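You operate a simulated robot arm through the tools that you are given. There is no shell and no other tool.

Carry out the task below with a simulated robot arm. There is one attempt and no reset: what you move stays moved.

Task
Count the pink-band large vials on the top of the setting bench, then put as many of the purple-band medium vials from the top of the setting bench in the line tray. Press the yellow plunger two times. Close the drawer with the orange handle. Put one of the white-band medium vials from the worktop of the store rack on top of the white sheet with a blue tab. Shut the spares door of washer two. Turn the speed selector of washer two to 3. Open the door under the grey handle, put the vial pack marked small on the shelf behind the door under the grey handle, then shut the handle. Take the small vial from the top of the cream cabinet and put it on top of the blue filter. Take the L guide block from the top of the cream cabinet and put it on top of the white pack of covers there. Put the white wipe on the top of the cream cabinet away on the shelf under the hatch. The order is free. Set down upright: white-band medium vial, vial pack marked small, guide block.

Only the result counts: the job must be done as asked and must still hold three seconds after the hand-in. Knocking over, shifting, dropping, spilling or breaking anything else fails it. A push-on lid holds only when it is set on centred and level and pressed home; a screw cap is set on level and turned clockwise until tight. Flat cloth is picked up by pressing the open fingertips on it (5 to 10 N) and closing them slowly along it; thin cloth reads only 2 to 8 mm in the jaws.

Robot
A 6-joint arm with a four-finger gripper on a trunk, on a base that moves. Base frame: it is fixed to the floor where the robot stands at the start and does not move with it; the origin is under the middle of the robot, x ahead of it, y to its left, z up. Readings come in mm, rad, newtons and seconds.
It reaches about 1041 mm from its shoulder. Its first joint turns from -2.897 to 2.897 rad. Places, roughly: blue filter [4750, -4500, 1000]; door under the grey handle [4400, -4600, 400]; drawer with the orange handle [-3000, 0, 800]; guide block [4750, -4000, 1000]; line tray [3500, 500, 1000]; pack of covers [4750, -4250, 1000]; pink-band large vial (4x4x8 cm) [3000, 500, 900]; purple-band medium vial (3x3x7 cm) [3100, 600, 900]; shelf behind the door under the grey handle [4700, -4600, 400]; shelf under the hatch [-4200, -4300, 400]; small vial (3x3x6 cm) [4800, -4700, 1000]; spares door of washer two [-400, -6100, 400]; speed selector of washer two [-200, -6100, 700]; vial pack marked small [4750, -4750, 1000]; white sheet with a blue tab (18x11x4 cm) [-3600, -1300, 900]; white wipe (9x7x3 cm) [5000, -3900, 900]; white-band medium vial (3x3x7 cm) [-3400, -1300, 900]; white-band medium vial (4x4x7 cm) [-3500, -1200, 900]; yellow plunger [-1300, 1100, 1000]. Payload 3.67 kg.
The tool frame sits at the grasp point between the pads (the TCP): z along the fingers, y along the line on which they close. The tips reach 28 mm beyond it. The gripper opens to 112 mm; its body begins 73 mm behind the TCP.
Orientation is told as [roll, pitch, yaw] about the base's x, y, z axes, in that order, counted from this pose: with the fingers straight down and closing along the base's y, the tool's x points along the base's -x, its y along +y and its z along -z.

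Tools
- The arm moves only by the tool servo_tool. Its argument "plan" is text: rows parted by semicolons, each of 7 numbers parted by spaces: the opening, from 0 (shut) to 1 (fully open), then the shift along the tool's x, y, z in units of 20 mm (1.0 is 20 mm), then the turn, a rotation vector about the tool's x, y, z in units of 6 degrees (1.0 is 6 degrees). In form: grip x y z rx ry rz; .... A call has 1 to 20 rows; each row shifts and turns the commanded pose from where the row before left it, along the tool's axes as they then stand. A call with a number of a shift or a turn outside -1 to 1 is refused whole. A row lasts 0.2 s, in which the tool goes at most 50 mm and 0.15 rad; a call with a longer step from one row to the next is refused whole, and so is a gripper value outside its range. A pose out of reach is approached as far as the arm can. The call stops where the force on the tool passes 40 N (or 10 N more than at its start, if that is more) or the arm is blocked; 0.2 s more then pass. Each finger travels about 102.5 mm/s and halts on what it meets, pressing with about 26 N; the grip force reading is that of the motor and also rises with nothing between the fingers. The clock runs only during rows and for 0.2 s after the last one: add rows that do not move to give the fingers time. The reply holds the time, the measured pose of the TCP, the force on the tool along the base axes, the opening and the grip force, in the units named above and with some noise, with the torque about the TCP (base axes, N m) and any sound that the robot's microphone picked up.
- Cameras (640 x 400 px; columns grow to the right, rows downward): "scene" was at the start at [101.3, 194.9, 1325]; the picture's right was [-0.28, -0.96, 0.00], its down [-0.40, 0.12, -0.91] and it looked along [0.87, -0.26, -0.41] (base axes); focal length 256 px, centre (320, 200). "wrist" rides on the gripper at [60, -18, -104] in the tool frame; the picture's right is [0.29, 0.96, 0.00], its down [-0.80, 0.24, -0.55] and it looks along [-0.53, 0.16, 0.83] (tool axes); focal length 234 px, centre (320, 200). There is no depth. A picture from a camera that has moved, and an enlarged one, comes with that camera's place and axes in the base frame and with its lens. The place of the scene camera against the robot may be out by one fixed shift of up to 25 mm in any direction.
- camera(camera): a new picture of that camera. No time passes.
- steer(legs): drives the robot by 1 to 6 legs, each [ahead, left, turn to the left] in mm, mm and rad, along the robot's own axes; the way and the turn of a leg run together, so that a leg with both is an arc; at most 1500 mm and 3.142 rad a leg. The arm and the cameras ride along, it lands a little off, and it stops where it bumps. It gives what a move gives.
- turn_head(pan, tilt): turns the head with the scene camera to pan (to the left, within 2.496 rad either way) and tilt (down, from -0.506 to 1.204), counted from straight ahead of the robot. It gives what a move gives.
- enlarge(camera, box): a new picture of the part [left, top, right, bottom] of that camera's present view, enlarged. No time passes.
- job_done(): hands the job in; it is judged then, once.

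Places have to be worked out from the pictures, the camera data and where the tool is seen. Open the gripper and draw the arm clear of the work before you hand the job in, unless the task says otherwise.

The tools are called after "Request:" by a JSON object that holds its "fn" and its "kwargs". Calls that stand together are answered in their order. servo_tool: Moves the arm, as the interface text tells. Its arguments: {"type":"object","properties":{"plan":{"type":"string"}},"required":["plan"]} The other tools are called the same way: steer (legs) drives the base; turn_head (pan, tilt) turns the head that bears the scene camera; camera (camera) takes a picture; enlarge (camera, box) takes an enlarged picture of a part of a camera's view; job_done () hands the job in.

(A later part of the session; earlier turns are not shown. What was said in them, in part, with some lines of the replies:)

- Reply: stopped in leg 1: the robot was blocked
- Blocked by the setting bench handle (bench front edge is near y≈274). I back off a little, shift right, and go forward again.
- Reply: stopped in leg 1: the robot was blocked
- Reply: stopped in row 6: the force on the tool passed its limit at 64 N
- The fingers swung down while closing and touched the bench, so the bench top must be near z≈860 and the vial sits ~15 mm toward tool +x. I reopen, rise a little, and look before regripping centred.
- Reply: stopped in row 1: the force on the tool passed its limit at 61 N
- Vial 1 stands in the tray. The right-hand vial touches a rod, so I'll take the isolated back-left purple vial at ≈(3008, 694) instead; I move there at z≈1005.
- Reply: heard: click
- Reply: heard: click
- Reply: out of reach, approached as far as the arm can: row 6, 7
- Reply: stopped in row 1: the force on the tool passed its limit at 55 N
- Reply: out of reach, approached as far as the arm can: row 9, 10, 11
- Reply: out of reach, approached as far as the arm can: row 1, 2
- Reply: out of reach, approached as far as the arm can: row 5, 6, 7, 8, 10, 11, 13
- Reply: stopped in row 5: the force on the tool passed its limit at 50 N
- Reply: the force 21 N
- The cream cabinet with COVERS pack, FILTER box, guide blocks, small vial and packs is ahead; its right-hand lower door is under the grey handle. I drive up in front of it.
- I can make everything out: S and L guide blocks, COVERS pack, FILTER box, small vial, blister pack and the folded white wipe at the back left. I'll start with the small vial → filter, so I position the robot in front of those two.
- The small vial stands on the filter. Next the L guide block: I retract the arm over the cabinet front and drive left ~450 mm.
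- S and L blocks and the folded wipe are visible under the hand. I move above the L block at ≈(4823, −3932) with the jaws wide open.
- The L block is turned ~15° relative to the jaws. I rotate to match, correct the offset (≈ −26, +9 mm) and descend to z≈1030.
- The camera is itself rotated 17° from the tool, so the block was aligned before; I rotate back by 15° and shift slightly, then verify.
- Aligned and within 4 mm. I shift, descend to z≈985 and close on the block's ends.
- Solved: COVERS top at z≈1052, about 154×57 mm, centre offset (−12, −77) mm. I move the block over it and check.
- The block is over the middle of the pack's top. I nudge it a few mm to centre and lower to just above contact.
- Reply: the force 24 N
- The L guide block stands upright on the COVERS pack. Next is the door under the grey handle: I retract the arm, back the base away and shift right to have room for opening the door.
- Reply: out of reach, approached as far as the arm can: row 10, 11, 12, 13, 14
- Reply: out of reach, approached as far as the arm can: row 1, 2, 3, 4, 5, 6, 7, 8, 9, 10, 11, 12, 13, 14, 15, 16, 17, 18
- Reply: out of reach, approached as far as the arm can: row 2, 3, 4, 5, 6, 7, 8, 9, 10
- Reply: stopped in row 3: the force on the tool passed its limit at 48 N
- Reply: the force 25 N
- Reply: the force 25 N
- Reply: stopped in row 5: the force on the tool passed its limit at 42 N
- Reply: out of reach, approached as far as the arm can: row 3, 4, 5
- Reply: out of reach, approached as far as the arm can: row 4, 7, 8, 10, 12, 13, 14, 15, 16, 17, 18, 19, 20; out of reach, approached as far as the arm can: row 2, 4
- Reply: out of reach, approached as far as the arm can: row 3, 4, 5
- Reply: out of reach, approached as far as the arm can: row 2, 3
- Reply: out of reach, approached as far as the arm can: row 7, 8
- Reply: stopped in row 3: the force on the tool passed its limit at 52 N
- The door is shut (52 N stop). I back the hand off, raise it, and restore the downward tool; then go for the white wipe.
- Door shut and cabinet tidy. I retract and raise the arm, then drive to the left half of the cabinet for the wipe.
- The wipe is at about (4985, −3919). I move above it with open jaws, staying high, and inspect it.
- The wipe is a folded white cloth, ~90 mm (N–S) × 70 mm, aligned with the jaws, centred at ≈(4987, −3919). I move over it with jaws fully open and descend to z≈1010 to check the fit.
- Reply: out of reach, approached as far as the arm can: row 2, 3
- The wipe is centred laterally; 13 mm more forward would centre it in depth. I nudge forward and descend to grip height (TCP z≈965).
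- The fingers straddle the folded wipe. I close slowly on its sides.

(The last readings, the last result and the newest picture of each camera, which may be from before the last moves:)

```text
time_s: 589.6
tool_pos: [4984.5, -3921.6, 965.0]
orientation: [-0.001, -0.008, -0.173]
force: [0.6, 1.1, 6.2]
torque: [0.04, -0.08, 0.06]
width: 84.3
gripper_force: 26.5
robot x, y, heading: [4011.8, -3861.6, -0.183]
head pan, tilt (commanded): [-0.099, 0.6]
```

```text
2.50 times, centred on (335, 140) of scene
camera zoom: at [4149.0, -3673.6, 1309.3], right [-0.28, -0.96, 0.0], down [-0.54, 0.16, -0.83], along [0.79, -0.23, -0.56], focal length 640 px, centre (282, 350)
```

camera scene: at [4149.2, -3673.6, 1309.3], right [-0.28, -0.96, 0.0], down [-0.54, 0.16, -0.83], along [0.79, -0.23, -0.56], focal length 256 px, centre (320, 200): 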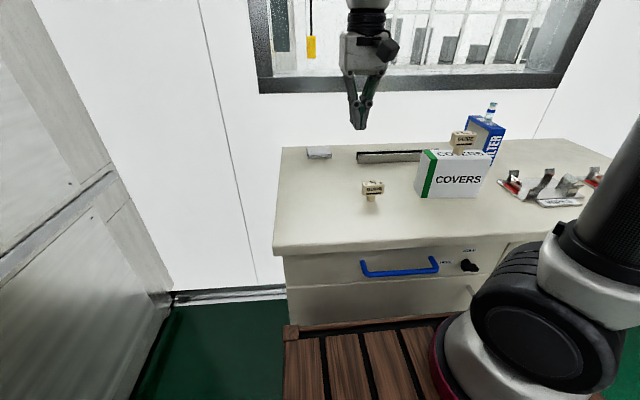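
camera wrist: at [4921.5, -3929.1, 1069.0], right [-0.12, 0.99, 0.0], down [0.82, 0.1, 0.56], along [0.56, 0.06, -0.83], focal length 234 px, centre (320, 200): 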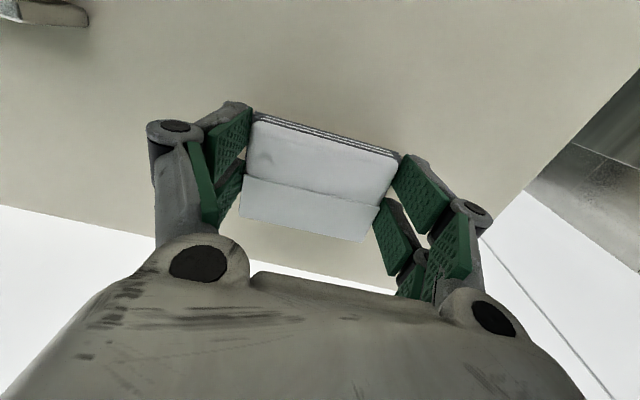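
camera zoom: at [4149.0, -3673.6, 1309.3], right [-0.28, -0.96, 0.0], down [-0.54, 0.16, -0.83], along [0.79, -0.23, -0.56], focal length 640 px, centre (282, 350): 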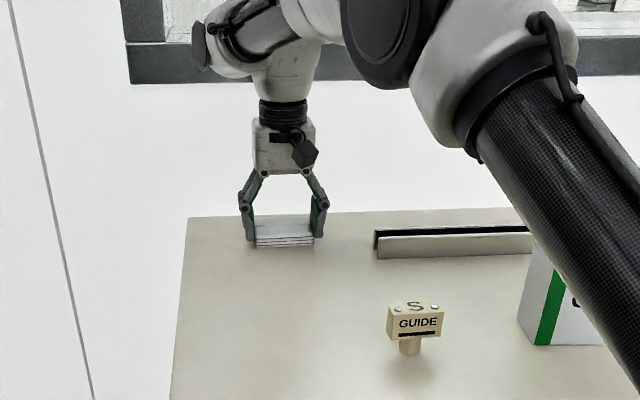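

The wipe resists at 84 mm with full grip force. I lift slowly and check that it comes along.

Request:
{"fn": "servo_tool", "kwargs": {"plan": "0.5 0 0 -0.15 0 0 0;0.5 0 0 -0.3 0 0 0;0.5 0 0 -0.5 0 0 0;0.5 0 0 -0.7 0 0 0;0.5 0 0 -0.9 0 0 0;0.5 0 0 -1 0 0 0;0.5 0 0 -1 0 0 0;0.5 0 0 -1 0 0 0;0.5 0 0 0 0 0 0"}}

Request:
{"fn": "camera", "kwargs": {"camera": "wrist"}}

Request:
{"fn": "enlarge", "kwargs": {"camera": "scene", "box": [270, 60, 400, 220]}}

```text
time_s: 591.6
tool_pos: [4983.3, -3923.1, 1076.9]
orientation: [-0.001, -0.006, -0.174]
force: [0.2, -0.7, 0.3]
torque: [0.0, 0.0, -0.01]
width: 84.2
gripper_force: 26.1
robot x, y, heading: [4015.3, -3863.1, -0.183]
head pan, tilt (commanded): [-0.099, 0.6]
```

```text
taken
camera wrist: at [4920.1, -3929.5, 1179.7], right [-0.12, 0.99, 0.0], down [0.82, 0.1, 0.56], along [0.55, 0.06, -0.83], focal length 234 px, centre (320, 200)
```

wrist: 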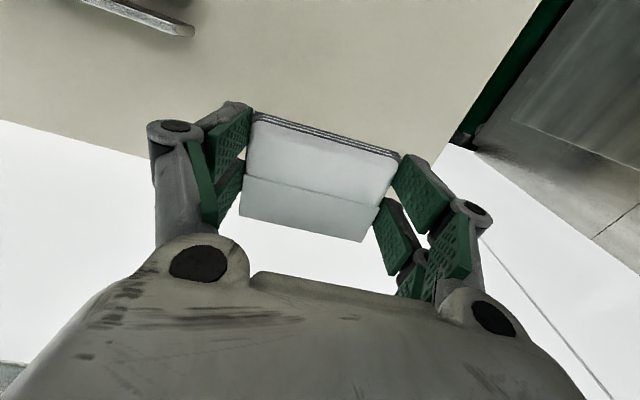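

```text
2.50 times, centred on (335, 140) of scene
camera zoom: at [4149.3, -3673.6, 1309.3], right [-0.28, -0.96, 0.0], down [-0.54, 0.16, -0.82], along [0.79, -0.23, -0.57], focal length 640 px, centre (282, 350)
```

zoom: 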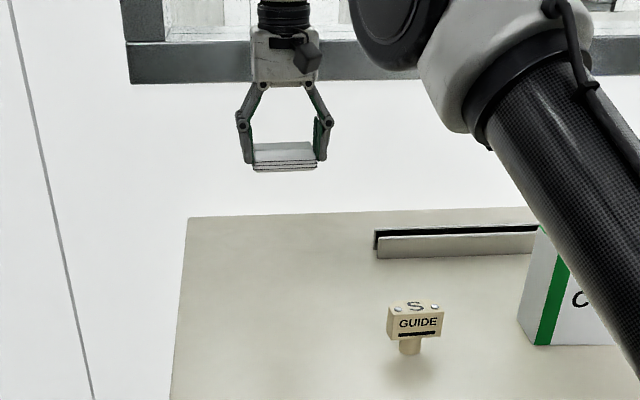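

The wipe is held flat and secure. I raise and retract the arm, then drive back out of the corner along the way I came.

Request:
{"fn": "servo_tool", "kwargs": {"plan": "0.5 0.5 0 -0.5 0 0 0;0.5 0.95 0 -0.3 0 0 0;0.5 0.95 0 -0.3 0 0 0;0.5 0.95 0 -0.3 0 0 0;0.5 0.95 0 -0.3 0 0 0;0.5 0.95 0 -0.3 0 0 0;0.5 0.95 0 -0.3 0 0 0;0.5 0.95 0 -0.3 0 0 0;0.5 0.95 0 -0.3 0 0 0;0.5 0.95 0 -0.3 0 0 0;0.5 0.95 0 -0.3 0 0 0;0.5 0.95 0 -0.3 0 0 0;0.5 0.95 0 -0.3 0 0 0;0.5 0.95 0 -0.3 0 0 0;0.5 0.95 0 -0.3 0 0 0;0.5 0.95 0 -0.3 0 0 0;0.5 0.95 0 -0.3 0 0 0;0.5 0.95 0 -0.3 0 0 0;0.5 0 0 0 0 0 0"}}

Request:
{"fn": "steer", "kwargs": {"legs": [[-200, 0, 0], [50, -951, 0], [-500, -700, 0], [-900, 0, 0]]}}

Request:
{"fn": "camera", "kwargs": {"camera": "wrist"}}

```text
time_s: 595.6
tool_pos: [4652.8, -3866.3, 1186.8]
orientation: [-0.002, -0.005, -0.173]
force: [-0.1, -0.2, -0.9]
torque: [0.01, 0.02, 0.01]
width: 84.1
gripper_force: 26.6
robot x, y, heading: [4013.3, -3863.1, -0.188]
head pan, tilt (commanded): [-0.099, 0.6]
```

```text
time_s: 610.3
tool_pos: [2807.2, -5188.6, 1186.9]
orientation: [-0.001, -0.005, -0.222]
force: [0.6, -0.2, -0.4]
torque: [0.0, -0.01, 0.0]
width: 84.0
gripper_force: 26.1
robot x, y, heading: [2169.6, -5157.5, -0.238]
head pan, tilt (commanded): [-0.099, 0.6]
```

```text
taken
camera wrist: at [2744.3, -5194.1, 1290.4], right [-0.07, 1.0, 0.0], down [0.83, 0.06, 0.56], along [0.56, 0.04, -0.83], focal length 234 px, centre (320, 200)
```

wrist: 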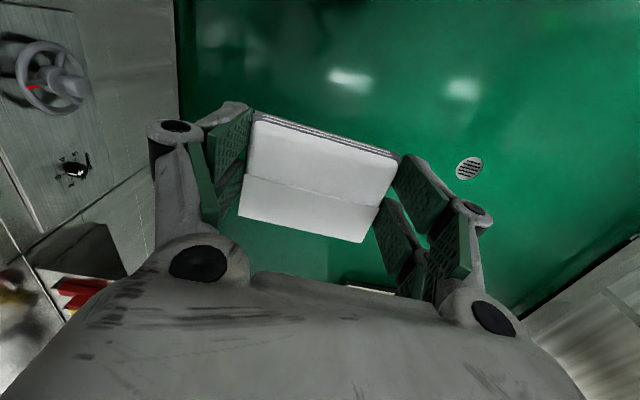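

The wipe is still held. I straighten the heading and reverse through the passage.

Request:
{"fn": "steer", "kwargs": {"legs": [[0, 0, 0.05], [-1400, 0, 0], [-1200, 250, 0]]}}

Request:
{"fn": "turn_head", "kwargs": {"pan": 2.2, "tilt": 0.35}}

Request:
{"fn": "camera", "kwargs": {"camera": "scene"}}

```text
time_s: 623.3
tool_pos: [313.7, -4466.9, 1186.0]
orientation: [-0.001, -0.005, -0.157]
force: [-0.5, -0.2, -1.3]
torque: [0.01, 0.0, 0.02]
width: 84.2
gripper_force: 26.2
robot x, y, heading: [-327.0, -4473.6, -0.163]
head pan, tilt (commanded): [-0.099, 0.6]
```

```text
time_s: 625.5
tool_pos: [315.1, -4465.6, 1186.5]
orientation: [-0.001, -0.005, -0.155]
force: [0.5, -0.3, -0.7]
torque: [0.0, -0.01, -0.02]
width: 83.9
gripper_force: 26.2
robot x, y, heading: [-326.1, -4475.5, -0.162]
head pan, tilt (commanded): [2.201, 0.351]
```

```text
taken
camera scene: at [-319.9, -4176.6, 1332.0], right [0.89, 0.45, 0.0], down [0.15, -0.31, -0.94], along [-0.42, 0.84, -0.34], focal length 256 px, centre (320, 200)
```

scene: 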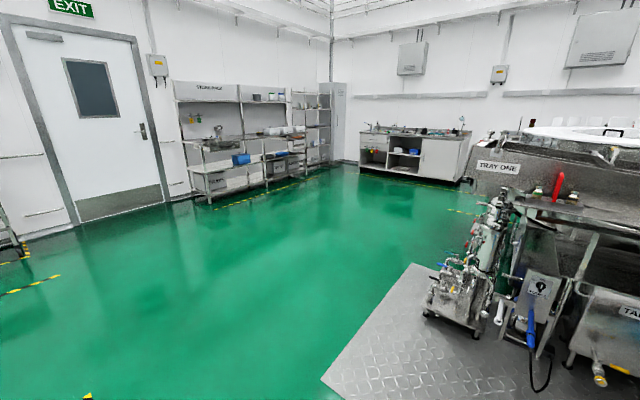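

I turn around to face west, step right to pass the blue drum with margin, and drive toward the hatch area.

Request:
{"fn": "steer", "kwargs": {"legs": [[0, 0, 3.12], [0, -220, 0], [1300, 0, 0], [900, 0, 0]]}}

Request:
{"fn": "turn_head", "kwargs": {"pan": 0.2, "tilt": 0.35}}

Request:
{"fn": "camera", "kwargs": {"camera": "scene"}}

```text
time_s: 645.0
tool_pos: [-3101.4, -3888.1, 1186.6]
orientation: [-0.004, -0.005, 2.993]
force: [-0.4, 0.3, -0.3]
torque: [0.01, -0.01, 0.02]
width: 84.1
gripper_force: 26.4
robot x, y, heading: [-2461.0, -3873.8, 2.99]
head pan, tilt (commanded): [2.201, 0.351]
```

```text
time_s: 646.9
tool_pos: [-3100.6, -3888.7, 1186.6]
orientation: [-0.003, -0.006, 2.993]
force: [0.6, -0.3, -0.5]
torque: [0.03, 0.01, 0.02]
width: 84.2
gripper_force: 26.4
robot x, y, heading: [-2461.1, -3878.1, 2.985]
head pan, tilt (commanded): [0.201, 0.351]
```

```text
taken
camera scene: at [-2614.4, -4082.8, 1332.0], right [-0.04, 1.0, 0.0], down [0.34, 0.01, -0.94], along [-0.94, -0.04, -0.34], focal length 256 px, centre (320, 200)
```

scene: 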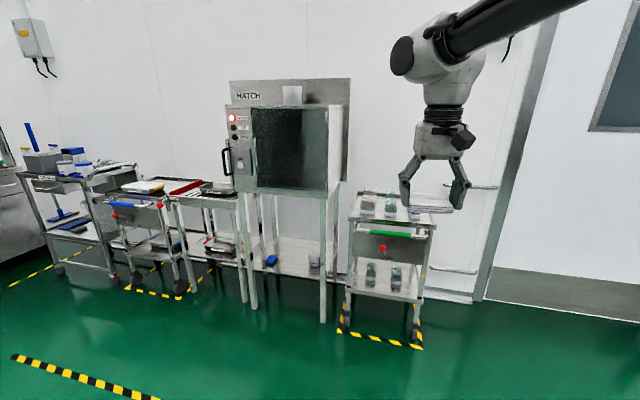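

Request:
{"fn": "enlarge", "kwargs": {"camera": "scene", "box": [200, 70, 380, 340]}}

Request:
{"fn": "enlarge", "kwargs": {"camera": "scene", "box": [220, 190, 360, 330]}}

```text
1.48 times, centred on (290, 205) of scene
camera zoom: at [-2614.4, -4082.8, 1332.0], right [-0.04, 1.0, 0.0], down [0.34, 0.01, -0.94], along [-0.94, -0.04, -0.34], focal length 379 px, centre (364, 193)
```

zoom: 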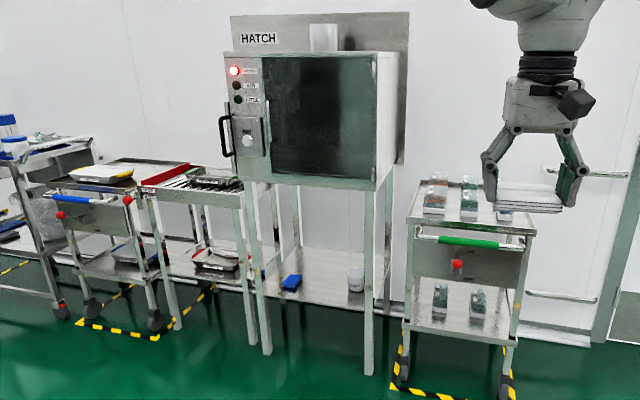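

```text
2.86 times, centred on (290, 260) of scene
camera zoom: at [-2614.4, -4082.8, 1332.0], right [-0.04, 1.0, 0.0], down [0.34, 0.01, -0.94], along [-0.94, -0.04, -0.34], focal length 732 px, centre (406, 29)
```

zoom: 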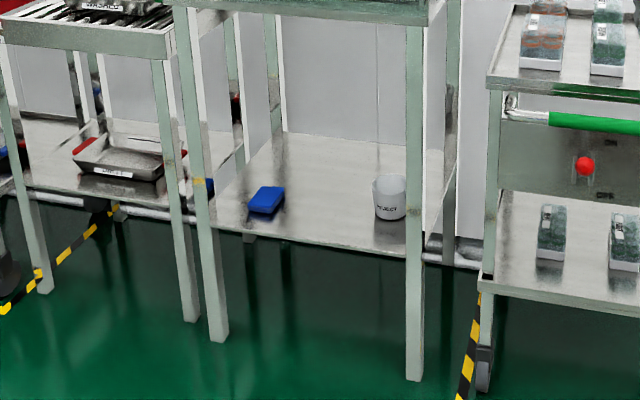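

The shelf under the hatch (z≈340–400) holds a blue item and a REJECT cup with a free area between. I drive to line up in front of it.

Request:
{"fn": "steer", "kwargs": {"legs": [[0, 835, -0.03], [330, 0, 0]]}}

Request:
{"fn": "turn_head", "kwargs": {"pan": 0.0, "tilt": 0.55}}

Request:
{"fn": "camera", "kwargs": {"camera": "scene"}}

Request:
{"fn": "camera", "kwargs": {"camera": "wrist"}}

```text
time_s: 653.1
tool_pos: [-3566.7, -4650.0, 1186.9]
orientation: [-0.001, -0.007, 2.979]
force: [0.3, 0.8, -0.3]
torque: [0.01, -0.03, 0.0]
width: 84.1
gripper_force: 26.1
robot x, y, heading: [-2926.0, -4645.0, 2.965]
head pan, tilt (commanded): [0.201, 0.351]
```

```text
time_s: 653.9
tool_pos: [-3567.0, -4649.5, 1186.1]
orientation: [-0.002, -0.006, 2.98]
force: [-0.4, -0.6, -0.8]
torque: [-0.02, 0.02, -0.02]
width: 84.1
gripper_force: 25.9
robot x, y, heading: [-2922.2, -4645.3, 2.973]
head pan, tilt (commanded): [0.0, 0.55]
```

```text
taken
camera scene: at [-3078.6, -4832.5, 1313.8], right [0.17, 0.99, 0.0], down [0.51, -0.09, -0.85], along [-0.84, 0.15, -0.52], focal length 256 px, centre (320, 200)
```

scene: 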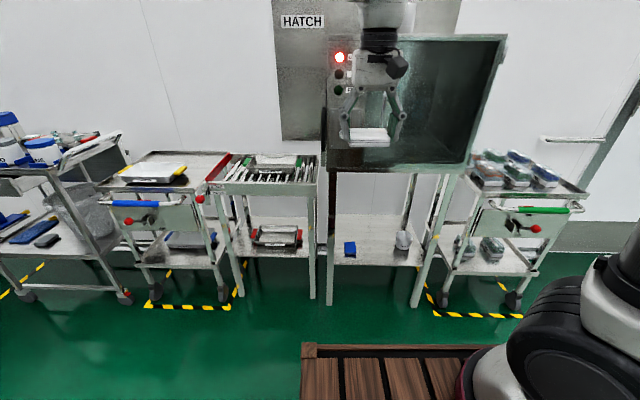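

```text
taken
camera wrist: at [-3505.1, -4642.4, 1290.3], right [0.13, -0.99, 0.0], down [-0.82, -0.11, 0.56], along [-0.55, -0.07, -0.83], focal length 234 px, centre (320, 200)
```

wrist: 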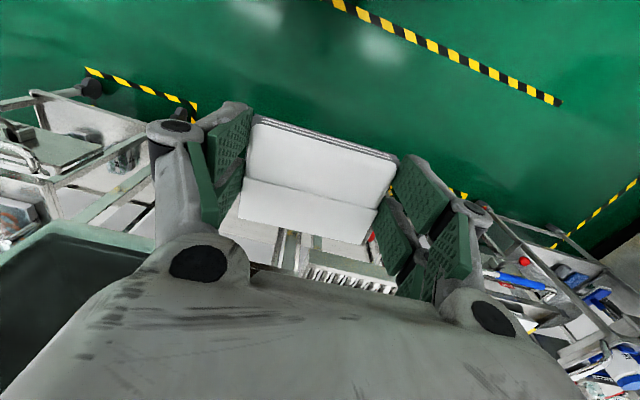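

The shelf is at z≈335, free centre ≈(−4072, −4335) between the blue item and the cup; there's enough headroom to place the wipe with the tool pointing down. I first shift the arm right to line up, then lower it in front of the robot.

Request:
{"fn": "servo_tool", "kwargs": {"plan": "0.5 0 -0.93 0 0 0 0;0.5 0 -0.93 0 0 0 0;0.5 0 -0.93 0 0 0 0;0.5 0 -0.93 0 0 0 0;0.5 0 -0.93 0 0 0 0;0.5 0 -0.93 0 0 0 0;0.5 0 -0.93 0 0 0 0;0.5 0 -0.93 0 0 0 0;0.5 0 -0.93 0 0 0 0;0.5 0 -0.93 0 0 0 0;0.5 0 -0.93 0 0 0 0;0.5 0 -0.93 0 0 0 0;0.5 0 0 0 0 0 0"}}

Request:
{"fn": "servo_tool", "kwargs": {"plan": "0.5 0 0 1 0 0 0;0.5 0 0 1 0 0 0;0.5 0 0 1 0 0 0;0.5 0 0 1 0 0 0;0.5 0 0 1 0 0 0;0.5 0 0 1 0 0 0;0.5 0 0 1 0 0 0;0.5 0 0 1 0 0 0;0.5 0 0 1 0 0 0;0.5 0 0 1 0 0 0;0.5 0 0 1 0 0 0;0.5 0 0 1 0 0 0;0.5 0 0 1 0 0 0;0.5 0 0 1 0 0 0;0.5 0 0 1 0 0 0;0.5 0 0 1 0 0 0;0.5 0 0 1 0 0 0;0.5 0 0 1 0 0 0;0.5 0 0 1 0 0 0;0.5 0 0 1 0 0 0"}}

Request:
{"fn": "camera", "kwargs": {"camera": "scene"}}

```text
time_s: 656.6
tool_pos: [-3531.7, -4429.5, 1187.3]
orientation: [-0.002, -0.005, 2.98]
force: [0.3, 0.0, -0.4]
torque: [0.02, -0.01, -0.01]
width: 84.0
gripper_force: 26.0
robot x, y, heading: [-2922.6, -4645.8, 2.967]
head pan, tilt (commanded): [0.0, 0.55]
```

```text
time_s: 660.9
tool_pos: [-3534.8, -4429.8, 786.6]
orientation: [-0.001, -0.006, 2.98]
force: [0.4, -0.5, -0.7]
torque: [0.01, 0.01, 0.02]
width: 84.3
gripper_force: 26.3
robot x, y, heading: [-2926.2, -4646.4, 2.965]
head pan, tilt (commanded): [0.0, 0.55]
```

```text
taken
camera scene: at [-3078.4, -4832.4, 1313.8], right [0.17, 0.99, 0.0], down [0.51, -0.09, -0.85], along [-0.84, 0.15, -0.52], focal length 256 px, centre (320, 200)
```

scene: 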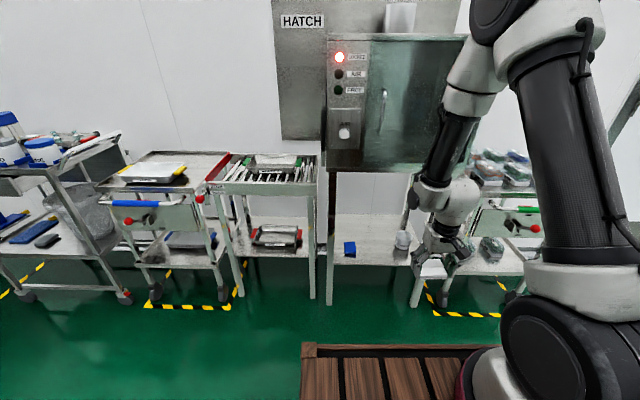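

Lowering further to z≈486.

Request:
{"fn": "servo_tool", "kwargs": {"plan": "0.5 0 0 1 0 0 0;0.5 0 0 1 0 0 0;0.5 0 0 1 0 0 0;0.5 0 0 1 0 0 0;0.5 0 0 1 0 0 0;0.5 0 0 1 0 0 0;0.5 0 0 1 0 0 0;0.5 0 0 1 0 0 0;0.5 0 0 1 0 0 0;0.5 0 0 1 0 0 0;0.5 0 0 1 0 0 0;0.5 0 0 1 0 0 0;0.5 0 0 1 0 0 0;0.5 0 0 1 0 0 0;0.5 0 0 1 0 0 0;0.5 0 0 0 0 0 0"}}

Request:
{"fn": "camera", "kwargs": {"camera": "wrist"}}

Request:
{"fn": "camera", "kwargs": {"camera": "scene"}}

```text
time_s: 664.2
tool_pos: [-3535.2, -4427.7, 486.6]
orientation: [-0.002, -0.007, 2.979]
force: [-0.2, 0.5, -0.1]
torque: [-0.01, 0.0, 0.0]
width: 83.9
gripper_force: 26.0
robot x, y, heading: [-2926.8, -4647.8, 2.97]
head pan, tilt (commanded): [0.0, 0.55]
```

```text
taken
camera wrist: at [-3473.6, -4420.6, 591.7], right [0.13, -0.99, 0.0], down [-0.82, -0.11, 0.56], along [-0.55, -0.07, -0.83], focal length 234 px, centre (320, 200)
```

wrist: 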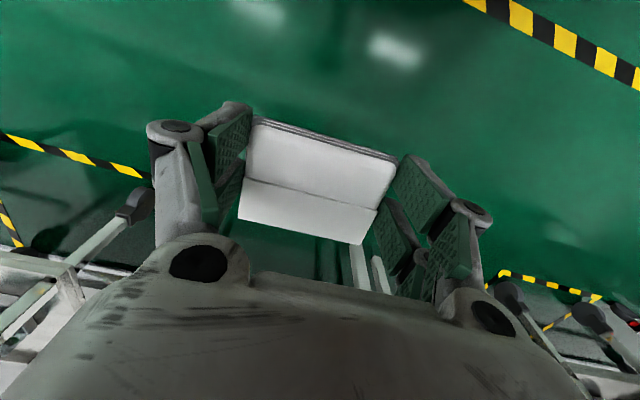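

```text
taken
camera scene: at [-3078.6, -4832.4, 1313.8], right [0.17, 0.99, 0.0], down [0.51, -0.09, -0.85], along [-0.84, 0.15, -0.52], focal length 256 px, centre (320, 200)
```

scene: 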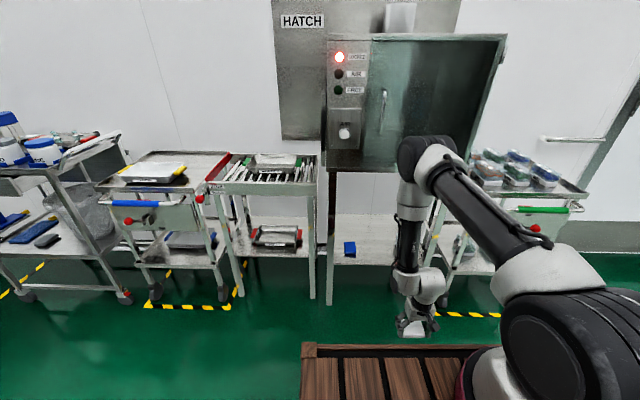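

To keep the forearm clear of the hatch I'll extend the arm under it rather than drive in. I drive 228 mm ahead, then extend the arm in two steps.

Request:
{"fn": "steer", "kwargs": {"legs": [[228, 0, 0]]}}

Request:
{"fn": "servo_tool", "kwargs": {"plan": "0.5 -1 0 0 0 0 0;0.5 -1 0 0 0 0 0;0.5 -1 0 0 0 0 0;0.5 -1 0 0 0 0 0;0.5 -1 0 0 0 0 0;0.5 -1 0 0 0 0 0;0.5 -1 0 0 0 0 0;0.5 -1 0 0 0 0 0;0.5 0 0 0 0 0 0"}}

Request:
{"fn": "turn_head", "kwargs": {"pan": -0.2, "tilt": 0.6}}

Request:
{"fn": "camera", "kwargs": {"camera": "scene"}}

Request:
{"fn": "camera", "kwargs": {"camera": "wrist"}}

```text
time_s: 666.0
tool_pos: [-3766.8, -4389.4, 488.5]
orientation: [-0.002, -0.006, 2.981]
force: [0.8, 0.2, -0.9]
torque: [0.01, -0.04, 0.04]
width: 84.1
gripper_force: 25.7
robot x, y, heading: [-3156.5, -4605.1, 2.969]
head pan, tilt (commanded): [0.0, 0.55]
```

```text
time_s: 668.0
tool_pos: [-3924.6, -4362.8, 489.0]
orientation: [-0.003, -0.004, 2.981]
force: [-0.9, 0.3, -0.3]
torque: [0.0, 0.02, -0.02]
width: 84.1
gripper_force: 25.8
robot x, y, heading: [-3159.8, -4605.5, 2.972]
head pan, tilt (commanded): [0.0, 0.55]
```

```text
time_s: 668.7
tool_pos: [-3923.9, -4363.2, 488.8]
orientation: [-0.002, -0.004, 2.982]
force: [0.9, -1.1, -0.6]
torque: [0.01, -0.01, -0.01]
width: 84.1
gripper_force: 26.4
robot x, y, heading: [-3158.0, -4606.0, 2.969]
head pan, tilt (commanded): [-0.201, 0.6]
```

```text
taken
camera scene: at [-3302.1, -4776.0, 1309.3], right [0.36, 0.93, 0.0], down [0.53, -0.2, -0.83], along [-0.77, 0.3, -0.56], focal length 256 px, centre (320, 200)
```

scene: 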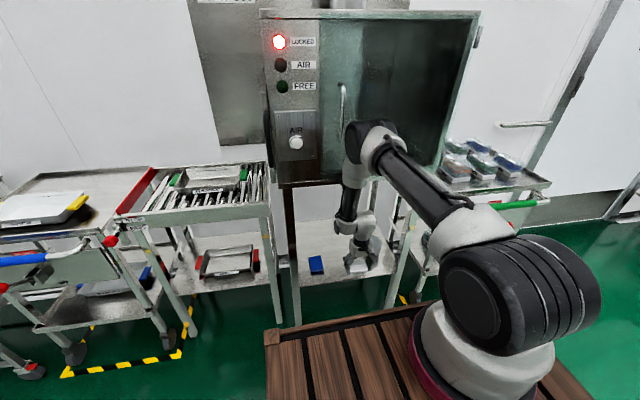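

```text
taken
camera wrist: at [-3862.4, -4355.7, 592.6], right [0.13, -0.99, 0.0], down [-0.82, -0.11, 0.56], along [-0.55, -0.07, -0.83], focal length 234 px, centre (320, 200)
```

wrist: 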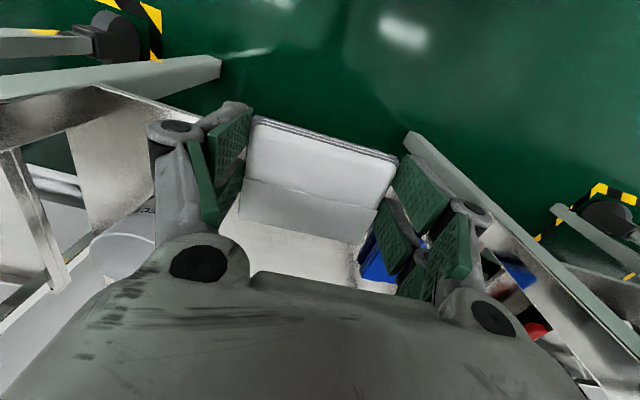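

The cup and blue item lie to either side of the wipe's path. I lower 45 mm and extend the remaining ~150 mm under the hatch.

Request:
{"fn": "servo_tool", "kwargs": {"plan": "0.5 0 0 0.8 0 0 0;0.5 0 0 0.8 0 0 0;0.5 0 0 0.7 0 0 0;0.5 -0.9 0 0 0 0 0;0.5 -0.9 0 0 0 0 0;0.5 -0.9 0 0 0 0 0;0.5 -0.9 0 0 0 0 0;0.5 0 0 0 0 0 0"}}

Request:
{"fn": "camera", "kwargs": {"camera": "wrist"}}

Request:
{"fn": "camera", "kwargs": {"camera": "scene"}}

```text
time_s: 670.5
tool_pos: [-3989.1, -4352.6, 443.9]
orientation: [-0.003, -0.004, 2.98]
force: [0.4, -0.1, -1.2]
torque: [0.0, 0.0, 0.0]
width: 84.0
gripper_force: 26.4
robot x, y, heading: [-3155.8, -4604.5, 2.966]
head pan, tilt (commanded): [-0.201, 0.6]
```

```text
taken
camera wrist: at [-3927.7, -4344.7, 548.9], right [0.13, -0.99, 0.0], down [-0.82, -0.11, 0.56], along [-0.55, -0.07, -0.83], focal length 234 px, centre (320, 200)
```

wrist: 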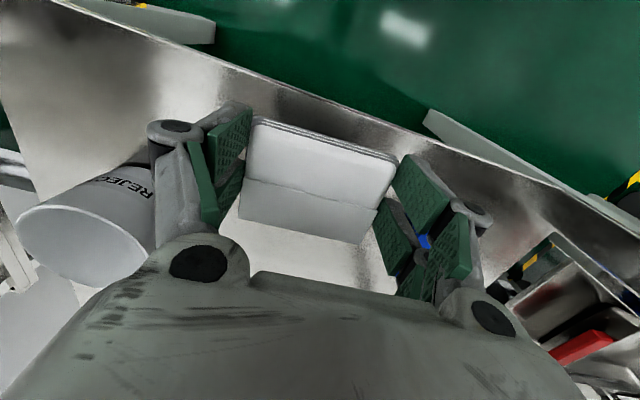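

```text
taken
camera scene: at [-3297.0, -4777.0, 1309.6], right [0.36, 0.93, 0.0], down [0.52, -0.2, -0.83], along [-0.77, 0.3, -0.56], focal length 256 px, centre (320, 200)
```

scene: 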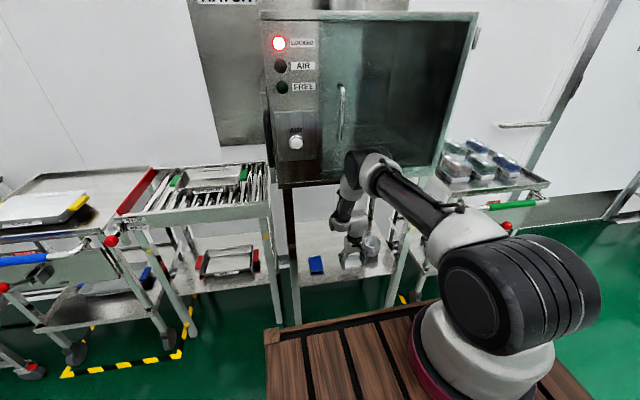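

The wipe is just entering over the shelf; cup and blue item remain clear. I extend 70 mm more.

Request:
{"fn": "servo_tool", "kwargs": {"plan": "0.5 -0.9 0 0.1 0 0 0;0.5 -0.9 0 0.1 0 0 0;0.5 -0.9 0 0.1 0 0 0;0.5 -0.8 0 0.1 0 0 0;0.5 0 0 0 0 0 0"}}

Request:
{"fn": "camera", "kwargs": {"camera": "wrist"}}

Request:
{"fn": "camera", "kwargs": {"camera": "scene"}}

```text
time_s: 671.7
tool_pos: [-4062.8, -4335.5, 432.3]
orientation: [-0.003, -0.001, 2.976]
force: [0.0, 0.0, 0.0]
torque: [-0.03, -0.01, 0.03]
width: 84.2
gripper_force: 26.3
robot x, y, heading: [-3159.4, -4605.2, 2.969]
head pan, tilt (commanded): [-0.201, 0.6]
```

```text
taken
camera wrist: at [-4001.4, -4328.5, 536.6], right [0.13, -0.99, 0.0], down [-0.83, -0.11, 0.55], along [-0.55, -0.07, -0.83], focal length 234 px, centre (320, 200)
```

wrist: 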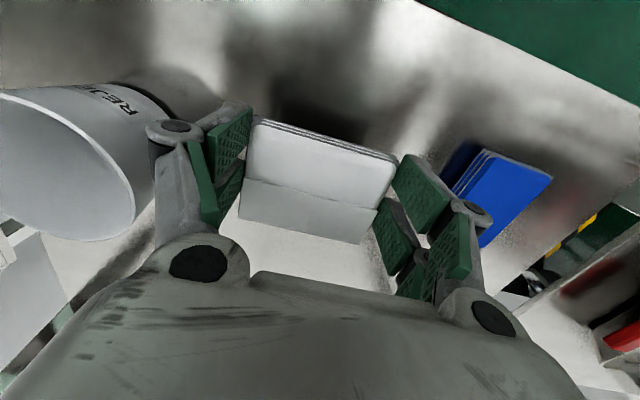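

```text
taken
camera scene: at [-3305.6, -4773.8, 1309.4], right [0.36, 0.93, 0.0], down [0.53, -0.21, -0.82], along [-0.77, 0.3, -0.57], focal length 256 px, centre (320, 200)
```

scene: 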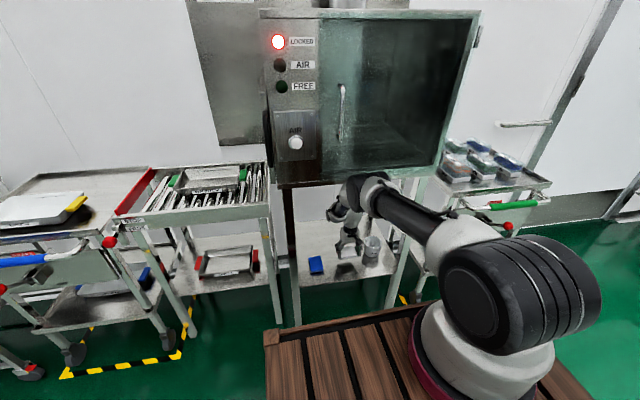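

The wipe is over the free spot with clearance to the cup (~50 mm) and blue item (~40 mm). I lower it toward the shelf.

Request:
{"fn": "servo_tool", "kwargs": {"plan": "0.5 0 0 0.5 0 0 0;0.5 0 0 0.7 0 0 0;0.5 0 0 0.7 0 0 0;0.5 0 0 0.5 0 0 0;0.5 0 0 0 0 0 0"}}

Request:
{"fn": "camera", "kwargs": {"camera": "wrist"}}

```text
time_s: 672.9
tool_pos: [-4065.6, -4339.7, 388.4]
orientation: [-0.002, -0.006, 2.981]
force: [-1.2, 1.0, 0.2]
torque: [-0.01, 0.0, 0.0]
width: 83.9
gripper_force: 25.9
robot x, y, heading: [-3155.6, -4605.3, 2.967]
head pan, tilt (commanded): [-0.201, 0.6]
```

```text
taken
camera wrist: at [-4002.5, -4332.8, 491.3], right [0.13, -0.99, 0.0], down [-0.82, -0.11, 0.56], along [-0.55, -0.07, -0.83], focal length 234 px, centre (320, 200)
```

wrist: 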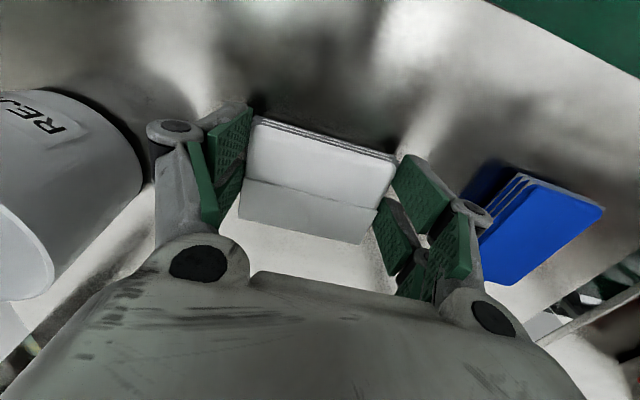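

Continuing down in small steps toward contact.

Request:
{"fn": "servo_tool", "kwargs": {"plan": "0.5 0 0 0.2 0 0 0;0.5 0 0 0.2 0 0 0;0.5 0 0 0.1 0 0 0;0.5 0 0 0 0 0 0"}}

Request:
{"fn": "servo_tool", "kwargs": {"plan": "0.5 0 0 0.1 0 0 0;0.5 0 0 0.1 0 0 0;0.5 0 0 0 0 0 0"}}

```text
time_s: 673.9
tool_pos: [-4066.5, -4339.7, 379.4]
orientation: [-0.003, -0.009, 2.982]
force: [-5.2, 1.7, 27.3]
torque: [0.08, 0.17, 0.03]
width: 84.2
gripper_force: 25.7
robot x, y, heading: [-3155.6, -4604.9, 2.973]
head pan, tilt (commanded): [-0.201, 0.6]
```

```text
time_s: 674.7
tool_pos: [-4064.0, -4340.3, 377.9]
orientation: [-0.002, -0.006, 2.982]
force: [-11.1, 3.1, 27.0]
torque: [0.11, 0.29, 0.02]
width: 84.5
gripper_force: 25.4
out of reach, approached as far as the arm can: row 2
robot x, y, heading: [-3158.4, -4608.3, 2.97]
head pan, tilt (commanded): [-0.201, 0.6]
```

Contact with the shelf (27 N). I ease up slightly, open the jaws slowly, and rise clear.

Request:
{"fn": "servo_tool", "kwargs": {"plan": "0.5 0 0 -0.12 0 0 0;0.5 0 0 0 0 0 0;0.78 0 0 0 0 0 0;0.84 0 0 0 0 0 0;0.9 0 0 0 0 0 0;0.95 0 0 0 0 0 0;0.95 0 0 -0.3 0 0 0;0.95 0 0 -0.7 0 0 0;0.95 0 0 -1 0 0 0;0.95 0 0 0 0 0 0"}}

Request:
{"fn": "camera", "kwargs": {"camera": "wrist"}}

Request:
{"fn": "camera", "kwargs": {"camera": "scene"}}

```text
time_s: 676.9
tool_pos: [-4064.5, -4341.6, 419.3]
orientation: [0.0, -0.006, 2.981]
force: [-0.1, -0.4, -0.1]
torque: [-0.03, -0.01, 0.0]
width: 106.5
gripper_force: 0.0
robot x, y, heading: [-3154.2, -4607.1, 2.968]
head pan, tilt (commanded): [-0.201, 0.6]
```

```text
taken
camera wrist: at [-4001.3, -4333.8, 522.6], right [0.13, -0.99, 0.0], down [-0.82, -0.11, 0.56], along [-0.55, -0.07, -0.83], focal length 234 px, centre (320, 200)
```

wrist: 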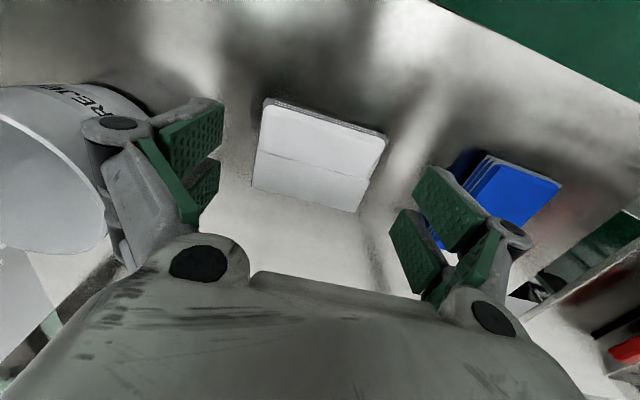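

```text
taken
camera scene: at [-3302.1, -4776.0, 1309.3], right [0.36, 0.93, 0.0], down [0.53, -0.21, -0.82], along [-0.77, 0.3, -0.57], focal length 256 px, centre (320, 200)
```

scene: 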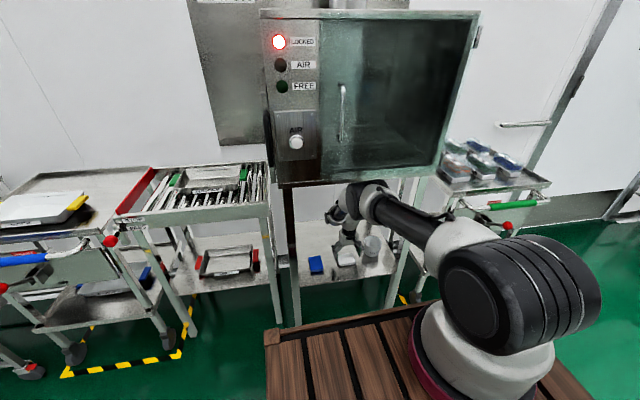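

The wipe lies flat on the shelf between the cup and the blue wipe. I retract the arm straight out from under the hatch.

Request:
{"fn": "servo_tool", "kwargs": {"plan": "0.8 0 0 -0.6 0 0 0;0.75 0.3 0 -0.6 0 0 0;0.75 0.8 0 0 0 0 0;0.75 0.9 0 0 0 0 0;0.75 0.9 0 0 0 0 0;0.75 0.9 0 0 0 0 0;0.75 0.9 0 0 0 0 0;0.75 0.9 0 0 0 0 0;0.75 0.9 0 0 0 0 0;0.75 0.9 0 0 0 0 0;0.75 0.9 0 0 0 0 0;0.75 0.9 0 0 0 0 0;0.75 0.9 0 0 0 0 0;0.75 0.9 0 0 0 0 0;0.75 0.9 0 0 0 0 0;0.75 0.9 0 0 0 0 0;0.75 0.9 0 0 0 0 0;0.75 0 0 0 0 0 0"}}

Request:
{"fn": "steer", "kwargs": {"legs": [[-250, 0, 0]]}}

Request:
{"fn": "servo_tool", "kwargs": {"plan": "0.75 0 0 -1 0 0 0;0.75 0 0 -1 0 0 0;0.75 0 0 -1 0 0 0;0.75 0 0 -1 0 0 0;0.75 0 0 -1 0 0 0;0.75 0 0 -1 0 0 0;0.75 0 0 -1 0 0 0;0.75 0 0 -1 0 0 0;0.75 0 0 -1 0 0 0;0.75 0 0 -1 0 0 0;0.75 0 0 -1 0 0 0;0.75 0 0 -1 0 0 0;0.75 0 0 -1 0 0 0;0.75 0 0 -1 0 0 0;0.75 0 0 -1 0 0 0;0.75 0 0 -1 0 0 0;0.75 0 0 -1 0 0 0;0.75 0 0 -1 0 0 0;0.75 0 0 -1 0 0 0;0.75 0 0 -1 0 0 0"}}

Request:
{"fn": "camera", "kwargs": {"camera": "scene"}}

Request:
{"fn": "enlarge", "kwargs": {"camera": "scene", "box": [250, 180, 420, 320]}}

```text
time_s: 680.7
tool_pos: [-3794.1, -4384.2, 442.1]
orientation: [-0.004, -0.005, 2.982]
force: [-0.5, 1.1, 0.3]
torque: [0.04, 0.0, -0.02]
width: 84.0
gripper_force: 0.0
robot x, y, heading: [-3154.4, -4607.4, 2.969]
head pan, tilt (commanded): [-0.201, 0.6]
```

```text
time_s: 682.5
tool_pos: [-3547.1, -4428.9, 440.3]
orientation: [-0.003, -0.005, 2.984]
force: [-0.9, -0.7, -0.6]
torque: [0.0, 0.01, -0.01]
width: 83.9
gripper_force: 0.1
robot x, y, heading: [-2911.8, -4648.2, 2.972]
head pan, tilt (commanded): [-0.201, 0.6]
```

```text
time_s: 686.7
tool_pos: [-3544.5, -4429.6, 843.1]
orientation: [-0.001, -0.005, 2.984]
force: [-0.2, -1.1, 0.4]
torque: [0.02, -0.02, -0.05]
width: 84.3
gripper_force: 0.0
robot x, y, heading: [-2907.9, -4647.7, 2.969]
head pan, tilt (commanded): [-0.201, 0.6]
```

```text
taken
camera scene: at [-3055.2, -4818.5, 1309.3], right [0.36, 0.93, 0.0], down [0.53, -0.2, -0.82], along [-0.77, 0.3, -0.57], focal length 256 px, centre (320, 200)
```

scene: 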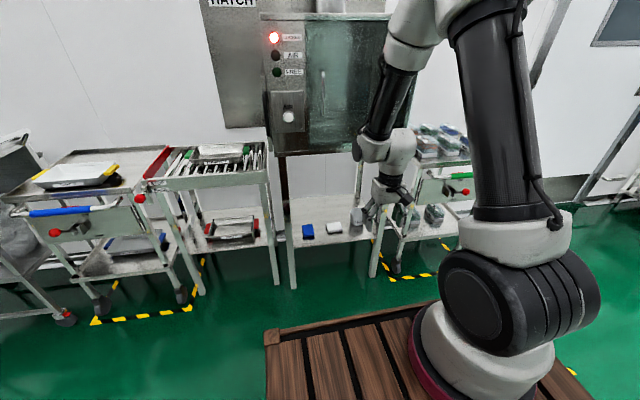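

```text
2.86 times, centred on (335, 250) of scene
camera zoom: at [-3055.2, -4818.5, 1309.3], right [0.36, 0.93, 0.0], down [0.53, -0.2, -0.82], along [-0.77, 0.3, -0.57], focal length 732 px, centre (277, 57)
```

zoom: 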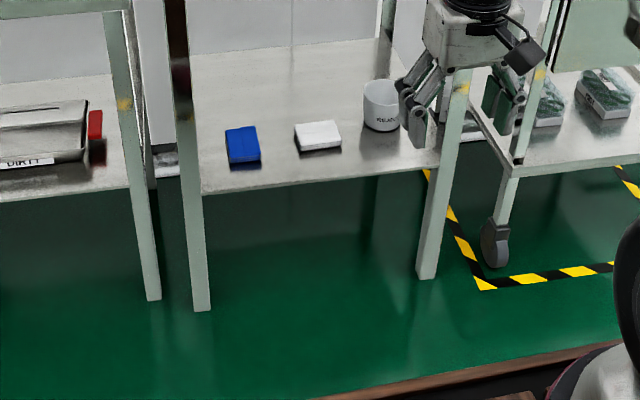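

The white wipe is neatly on the shelf. I raise the arm to the travel posture, back away, and take a verifying look at the store rack from here.

Request:
{"fn": "servo_tool", "kwargs": {"plan": "0.9 0 0 -1 0 0 0;0.9 0 0 -1 0 0 0;0.9 0 0 -1 0 0 0;0.9 0 0 -1 0 0 0;0.9 0 0 -1 0 0 0;0.9 0 0 -1 0 0 0;0.9 0 0 -1 0 0 0;0.9 0 0 -1 0 0 0;0.9 0 0 -1 0 0 0;0.9 0 0 -1 0 0 0;0.9 0 0 -1 0 0 0;0.9 0 0 -1 0 0 0;0.9 0 0 -1 0 0 0;0.9 0 0 -1 0 0 0;0.9 0 0 -1 0 0 0;0.9 0 0 -1 0 0 0"}}

Request:
{"fn": "steer", "kwargs": {"legs": [[-400, 0, 0], [0, -1200, 0], [0, -900, 0]]}}

Request:
{"fn": "turn_head", "kwargs": {"pan": -0.9, "tilt": 0.2}}

Request:
{"fn": "camera", "kwargs": {"camera": "scene"}}

```text
time_s: 690.1
tool_pos: [-3543.8, -4430.5, 1161.0]
orientation: [-0.001, -0.004, 2.983]
force: [0.0, 0.0, -0.2]
torque: [-0.01, -0.02, 0.0]
width: 101.0
gripper_force: 0.0
robot x, y, heading: [-2910.8, -4644.1, 2.968]
head pan, tilt (commanded): [-0.201, 0.6]
```

```text
time_s: 702.8
tool_pos: [-2814.1, -2421.3, 1159.8]
orientation: [-0.002, -0.005, 3.008]
force: [-0.3, -0.1, 1.1]
torque: [-0.01, 0.0, 0.01]
width: 100.7
gripper_force: 0.1
robot x, y, heading: [-2173.1, -2623.2, 2.998]
head pan, tilt (commanded): [-0.201, 0.6]
```

```text
time_s: 703.8
tool_pos: [-2813.7, -2421.7, 1160.4]
orientation: [-0.003, -0.006, 3.008]
force: [-0.1, 0.1, -0.1]
torque: [0.01, 0.0, 0.01]
width: 100.9
gripper_force: 0.2
robot x, y, heading: [-2176.3, -2622.6, 2.993]
head pan, tilt (commanded): [-0.901, 0.201]
```

```text
taken
camera scene: at [-2279.8, -2746.8, 1346.0], right [0.86, 0.5, 0.0], down [0.1, -0.17, -0.98], along [-0.49, 0.85, -0.2], focal length 256 px, centre (320, 200)
```

scene: 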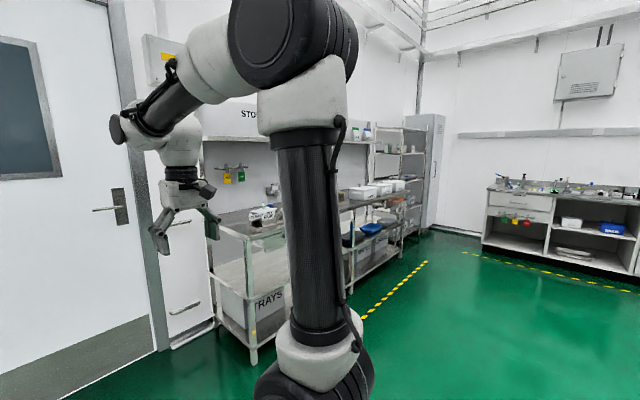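

The arm blocks part of the view; I move a bit further north to check the sheet and the drawer.

Request:
{"fn": "steer", "kwargs": {"legs": [[0, -900, -0.03]]}}

Request:
{"fn": "turn_head", "kwargs": {"pan": 0.0, "tilt": 0.3}}

Request:
{"fn": "camera", "kwargs": {"camera": "scene"}}

Request:
{"fn": "enlarge", "kwargs": {"camera": "scene", "box": [150, 120, 350, 240]}}

```text
time_s: 708.6
tool_pos: [-2663.4, -1509.0, 1161.1]
orientation: [-0.001, -0.004, 2.977]
force: [0.0, 0.5, -0.2]
torque: [-0.03, -0.01, 0.0]
width: 100.6
gripper_force: 0.1
robot x, y, heading: [-2031.9, -1729.6, 2.963]
head pan, tilt (commanded): [-0.901, 0.201]
```

```text
time_s: 709.8
tool_pos: [-2663.1, -1508.7, 1161.8]
orientation: [-0.002, -0.005, 2.976]
force: [-0.2, -0.8, 0.6]
torque: [0.01, 0.02, -0.03]
width: 100.7
gripper_force: 0.0
robot x, y, heading: [-2028.2, -1730.6, 2.97]
head pan, tilt (commanded): [0.0, 0.3]
```

```text
taken
camera scene: at [-2187.0, -1916.7, 1336.8], right [0.18, 0.98, 0.0], down [0.29, -0.05, -0.96], along [-0.94, 0.17, -0.3], focal length 256 px, centre (320, 200)
```

scene: 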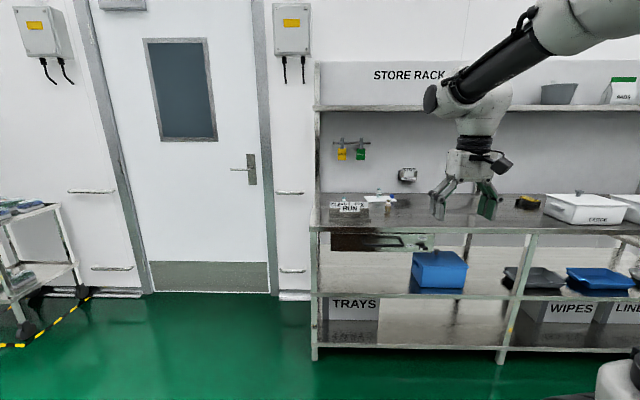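

```text
3.20 times, centred on (250, 180) of scene
camera zoom: at [-2187.0, -1916.7, 1336.8], right [0.18, 0.98, 0.0], down [0.29, -0.05, -0.96], along [-0.94, 0.17, -0.3], focal length 820 px, centre (544, 264)
```

zoom: 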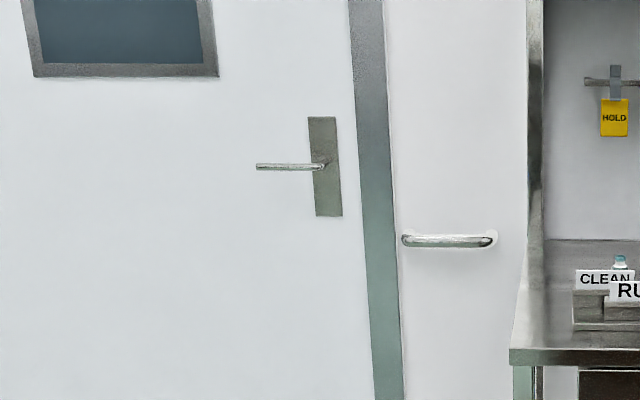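

Request:
{"fn": "enlarge", "kwargs": {"camera": "scene", "box": [310, 160, 430, 260]}}

Request:
{"fn": "turn_head", "kwargs": {"pan": -0.65, "tilt": 0.3}}

Request:
{"fn": "camera", "kwargs": {"camera": "scene"}}

```text
4.00 times, centred on (370, 210) of scene
camera zoom: at [-2187.0, -1916.7, 1336.8], right [0.18, 0.98, 0.0], down [0.29, -0.05, -0.96], along [-0.94, 0.17, -0.3], focal length 1024 px, centre (120, 160)
```

zoom: 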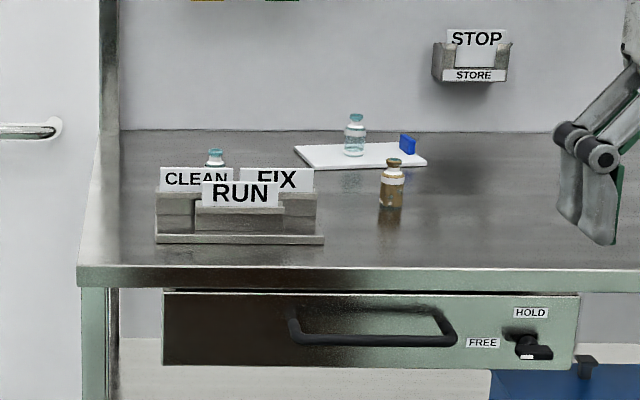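

```text
time_s: 710.8
tool_pos: [-2662.2, -1509.5, 1160.8]
orientation: [-0.003, -0.006, 2.977]
force: [0.5, 0.5, 0.2]
torque: [0.02, -0.03, 0.01]
width: 100.8
gripper_force: 0.0
robot x, y, heading: [-2030.1, -1732.1, 2.962]
head pan, tilt (commanded): [-0.649, 0.3]
```

```text
taken
camera scene: at [-2158.5, -1864.6, 1336.8], right [0.73, 0.68, 0.0], down [0.2, -0.22, -0.96], along [-0.65, 0.7, -0.3], focal length 256 px, centre (320, 200)
```

scene: 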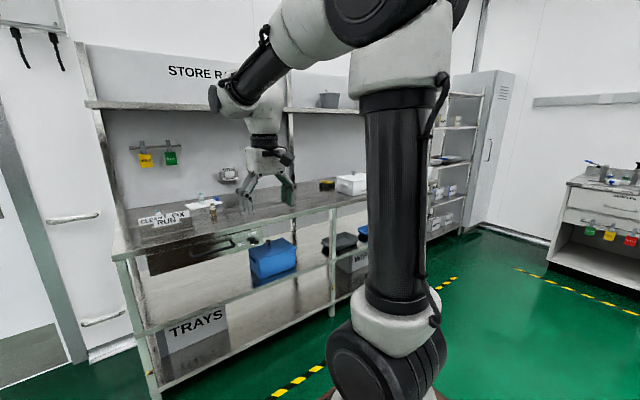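

The white-band vial stands upright on the sheet. One more look to confirm the orange-handled drawer is still shut.

Request:
{"fn": "turn_head", "kwargs": {"pan": -1.4, "tilt": 0.3}}

Request:
{"fn": "camera", "kwargs": {"camera": "scene"}}

Request:
{"fn": "enlarge", "kwargs": {"camera": "scene", "box": [100, 130, 300, 260]}}

```text
time_s: 711.9
tool_pos: [-2662.7, -1509.4, 1160.9]
orientation: [-0.002, -0.006, 2.975]
force: [0.3, -0.8, 0.4]
torque: [-0.03, 0.05, 0.01]
width: 100.7
gripper_force: 0.0
robot x, y, heading: [-2031.1, -1729.3, 2.965]
head pan, tilt (commanded): [-1.4, 0.3]
```

```text
taken
camera scene: at [-2094.7, -1839.8, 1336.8], right [1.0, 0.0, 0.0], down [0.0, -0.3, -0.96], along [0.0, 0.96, -0.3], focal length 256 px, centre (320, 200)
```

scene: 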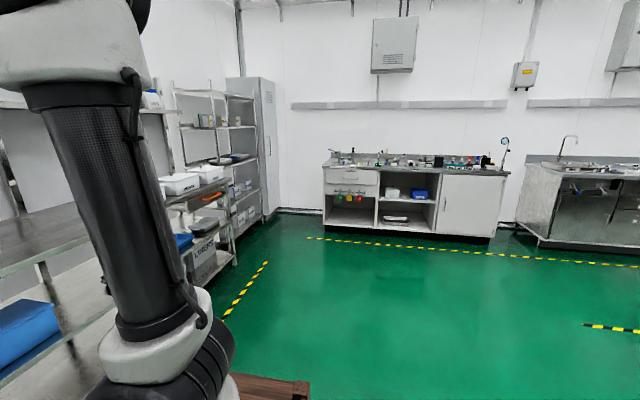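

```text
3.08 times, centred on (200, 195) of scene
camera zoom: at [-2094.7, -1839.8, 1336.8], right [1.0, 0.0, 0.0], down [0.0, -0.3, -0.96], along [0.0, 0.96, -0.3], focal length 788 px, centre (689, 215)
```

zoom: 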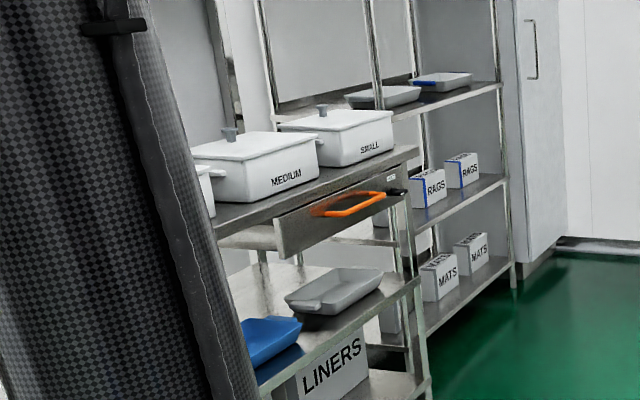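

Request:
{"fn": "enlarge", "kwargs": {"camera": "scene", "box": [165, 165, 245, 225]}}

```text
6.67 times, centred on (205, 195) of scene
camera zoom: at [-2094.7, -1839.8, 1336.8], right [1.0, 0.0, 0.0], down [0.0, -0.3, -0.96], along [0.0, 0.96, -0.3], focal length 1708 px, centre (1087, 233)
```

zoom: 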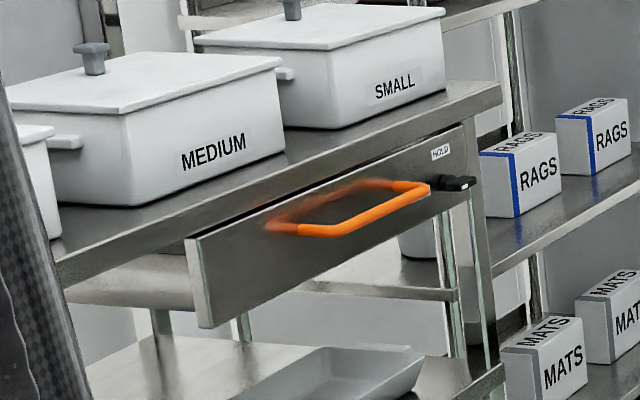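

Everything checks out: the drawer sits flush under the worktop, the vial stands on the sheet, the gripper is open and the arm is clear of all work. I hand in the job.

Request:
{"fn": "job_done", "kwargs": {}}

```text
The job is handed in.
```

I did every step on the list and handed the job in. The result hasn't come back yet.

| Task | Result |
|---|---|
| Purple-band vials | I counted two pink-band large vials on the setting bench, so two purple-band medium vials now stand in the line tray. |
| Yellow plunger | Pressed twice, with one click heard each time. |
| Drawer with the orange handle | Pushed shut until it stopped; a later look showed it flush. |
| White-band medium vial | One stands upright on the white sheet with the blue tab. |
| Spares door, washer two | Pushed shut until it stopped, flush with the panel beside it. |
| Speed selector, washer two | Turned from 2 to 3; the pointer sits on 3. |
| Vial pack marked small | Upright on the shelf behind the door under the grey handle, and the door is shut. |
| Small vial | Standing on top of the blue filter. |
| L guide block | Standing upright on the white pack of covers. |
| White wipe | Lying flat on the shelf under the hatch. |

- **Weakest placement:** the vial pack is only about 4 to 10 mm inside the shelf's front edge. The hand drifted sideways as it pulled out and seems to have dragged the pack forward. I left it there because it was fully on the shelf and the door closed without catching it.
- **Not checked again at the end:** before handing in, I looked again only at the store rack (the sheet, the vial and the drawer). I did not go back to check the other places.
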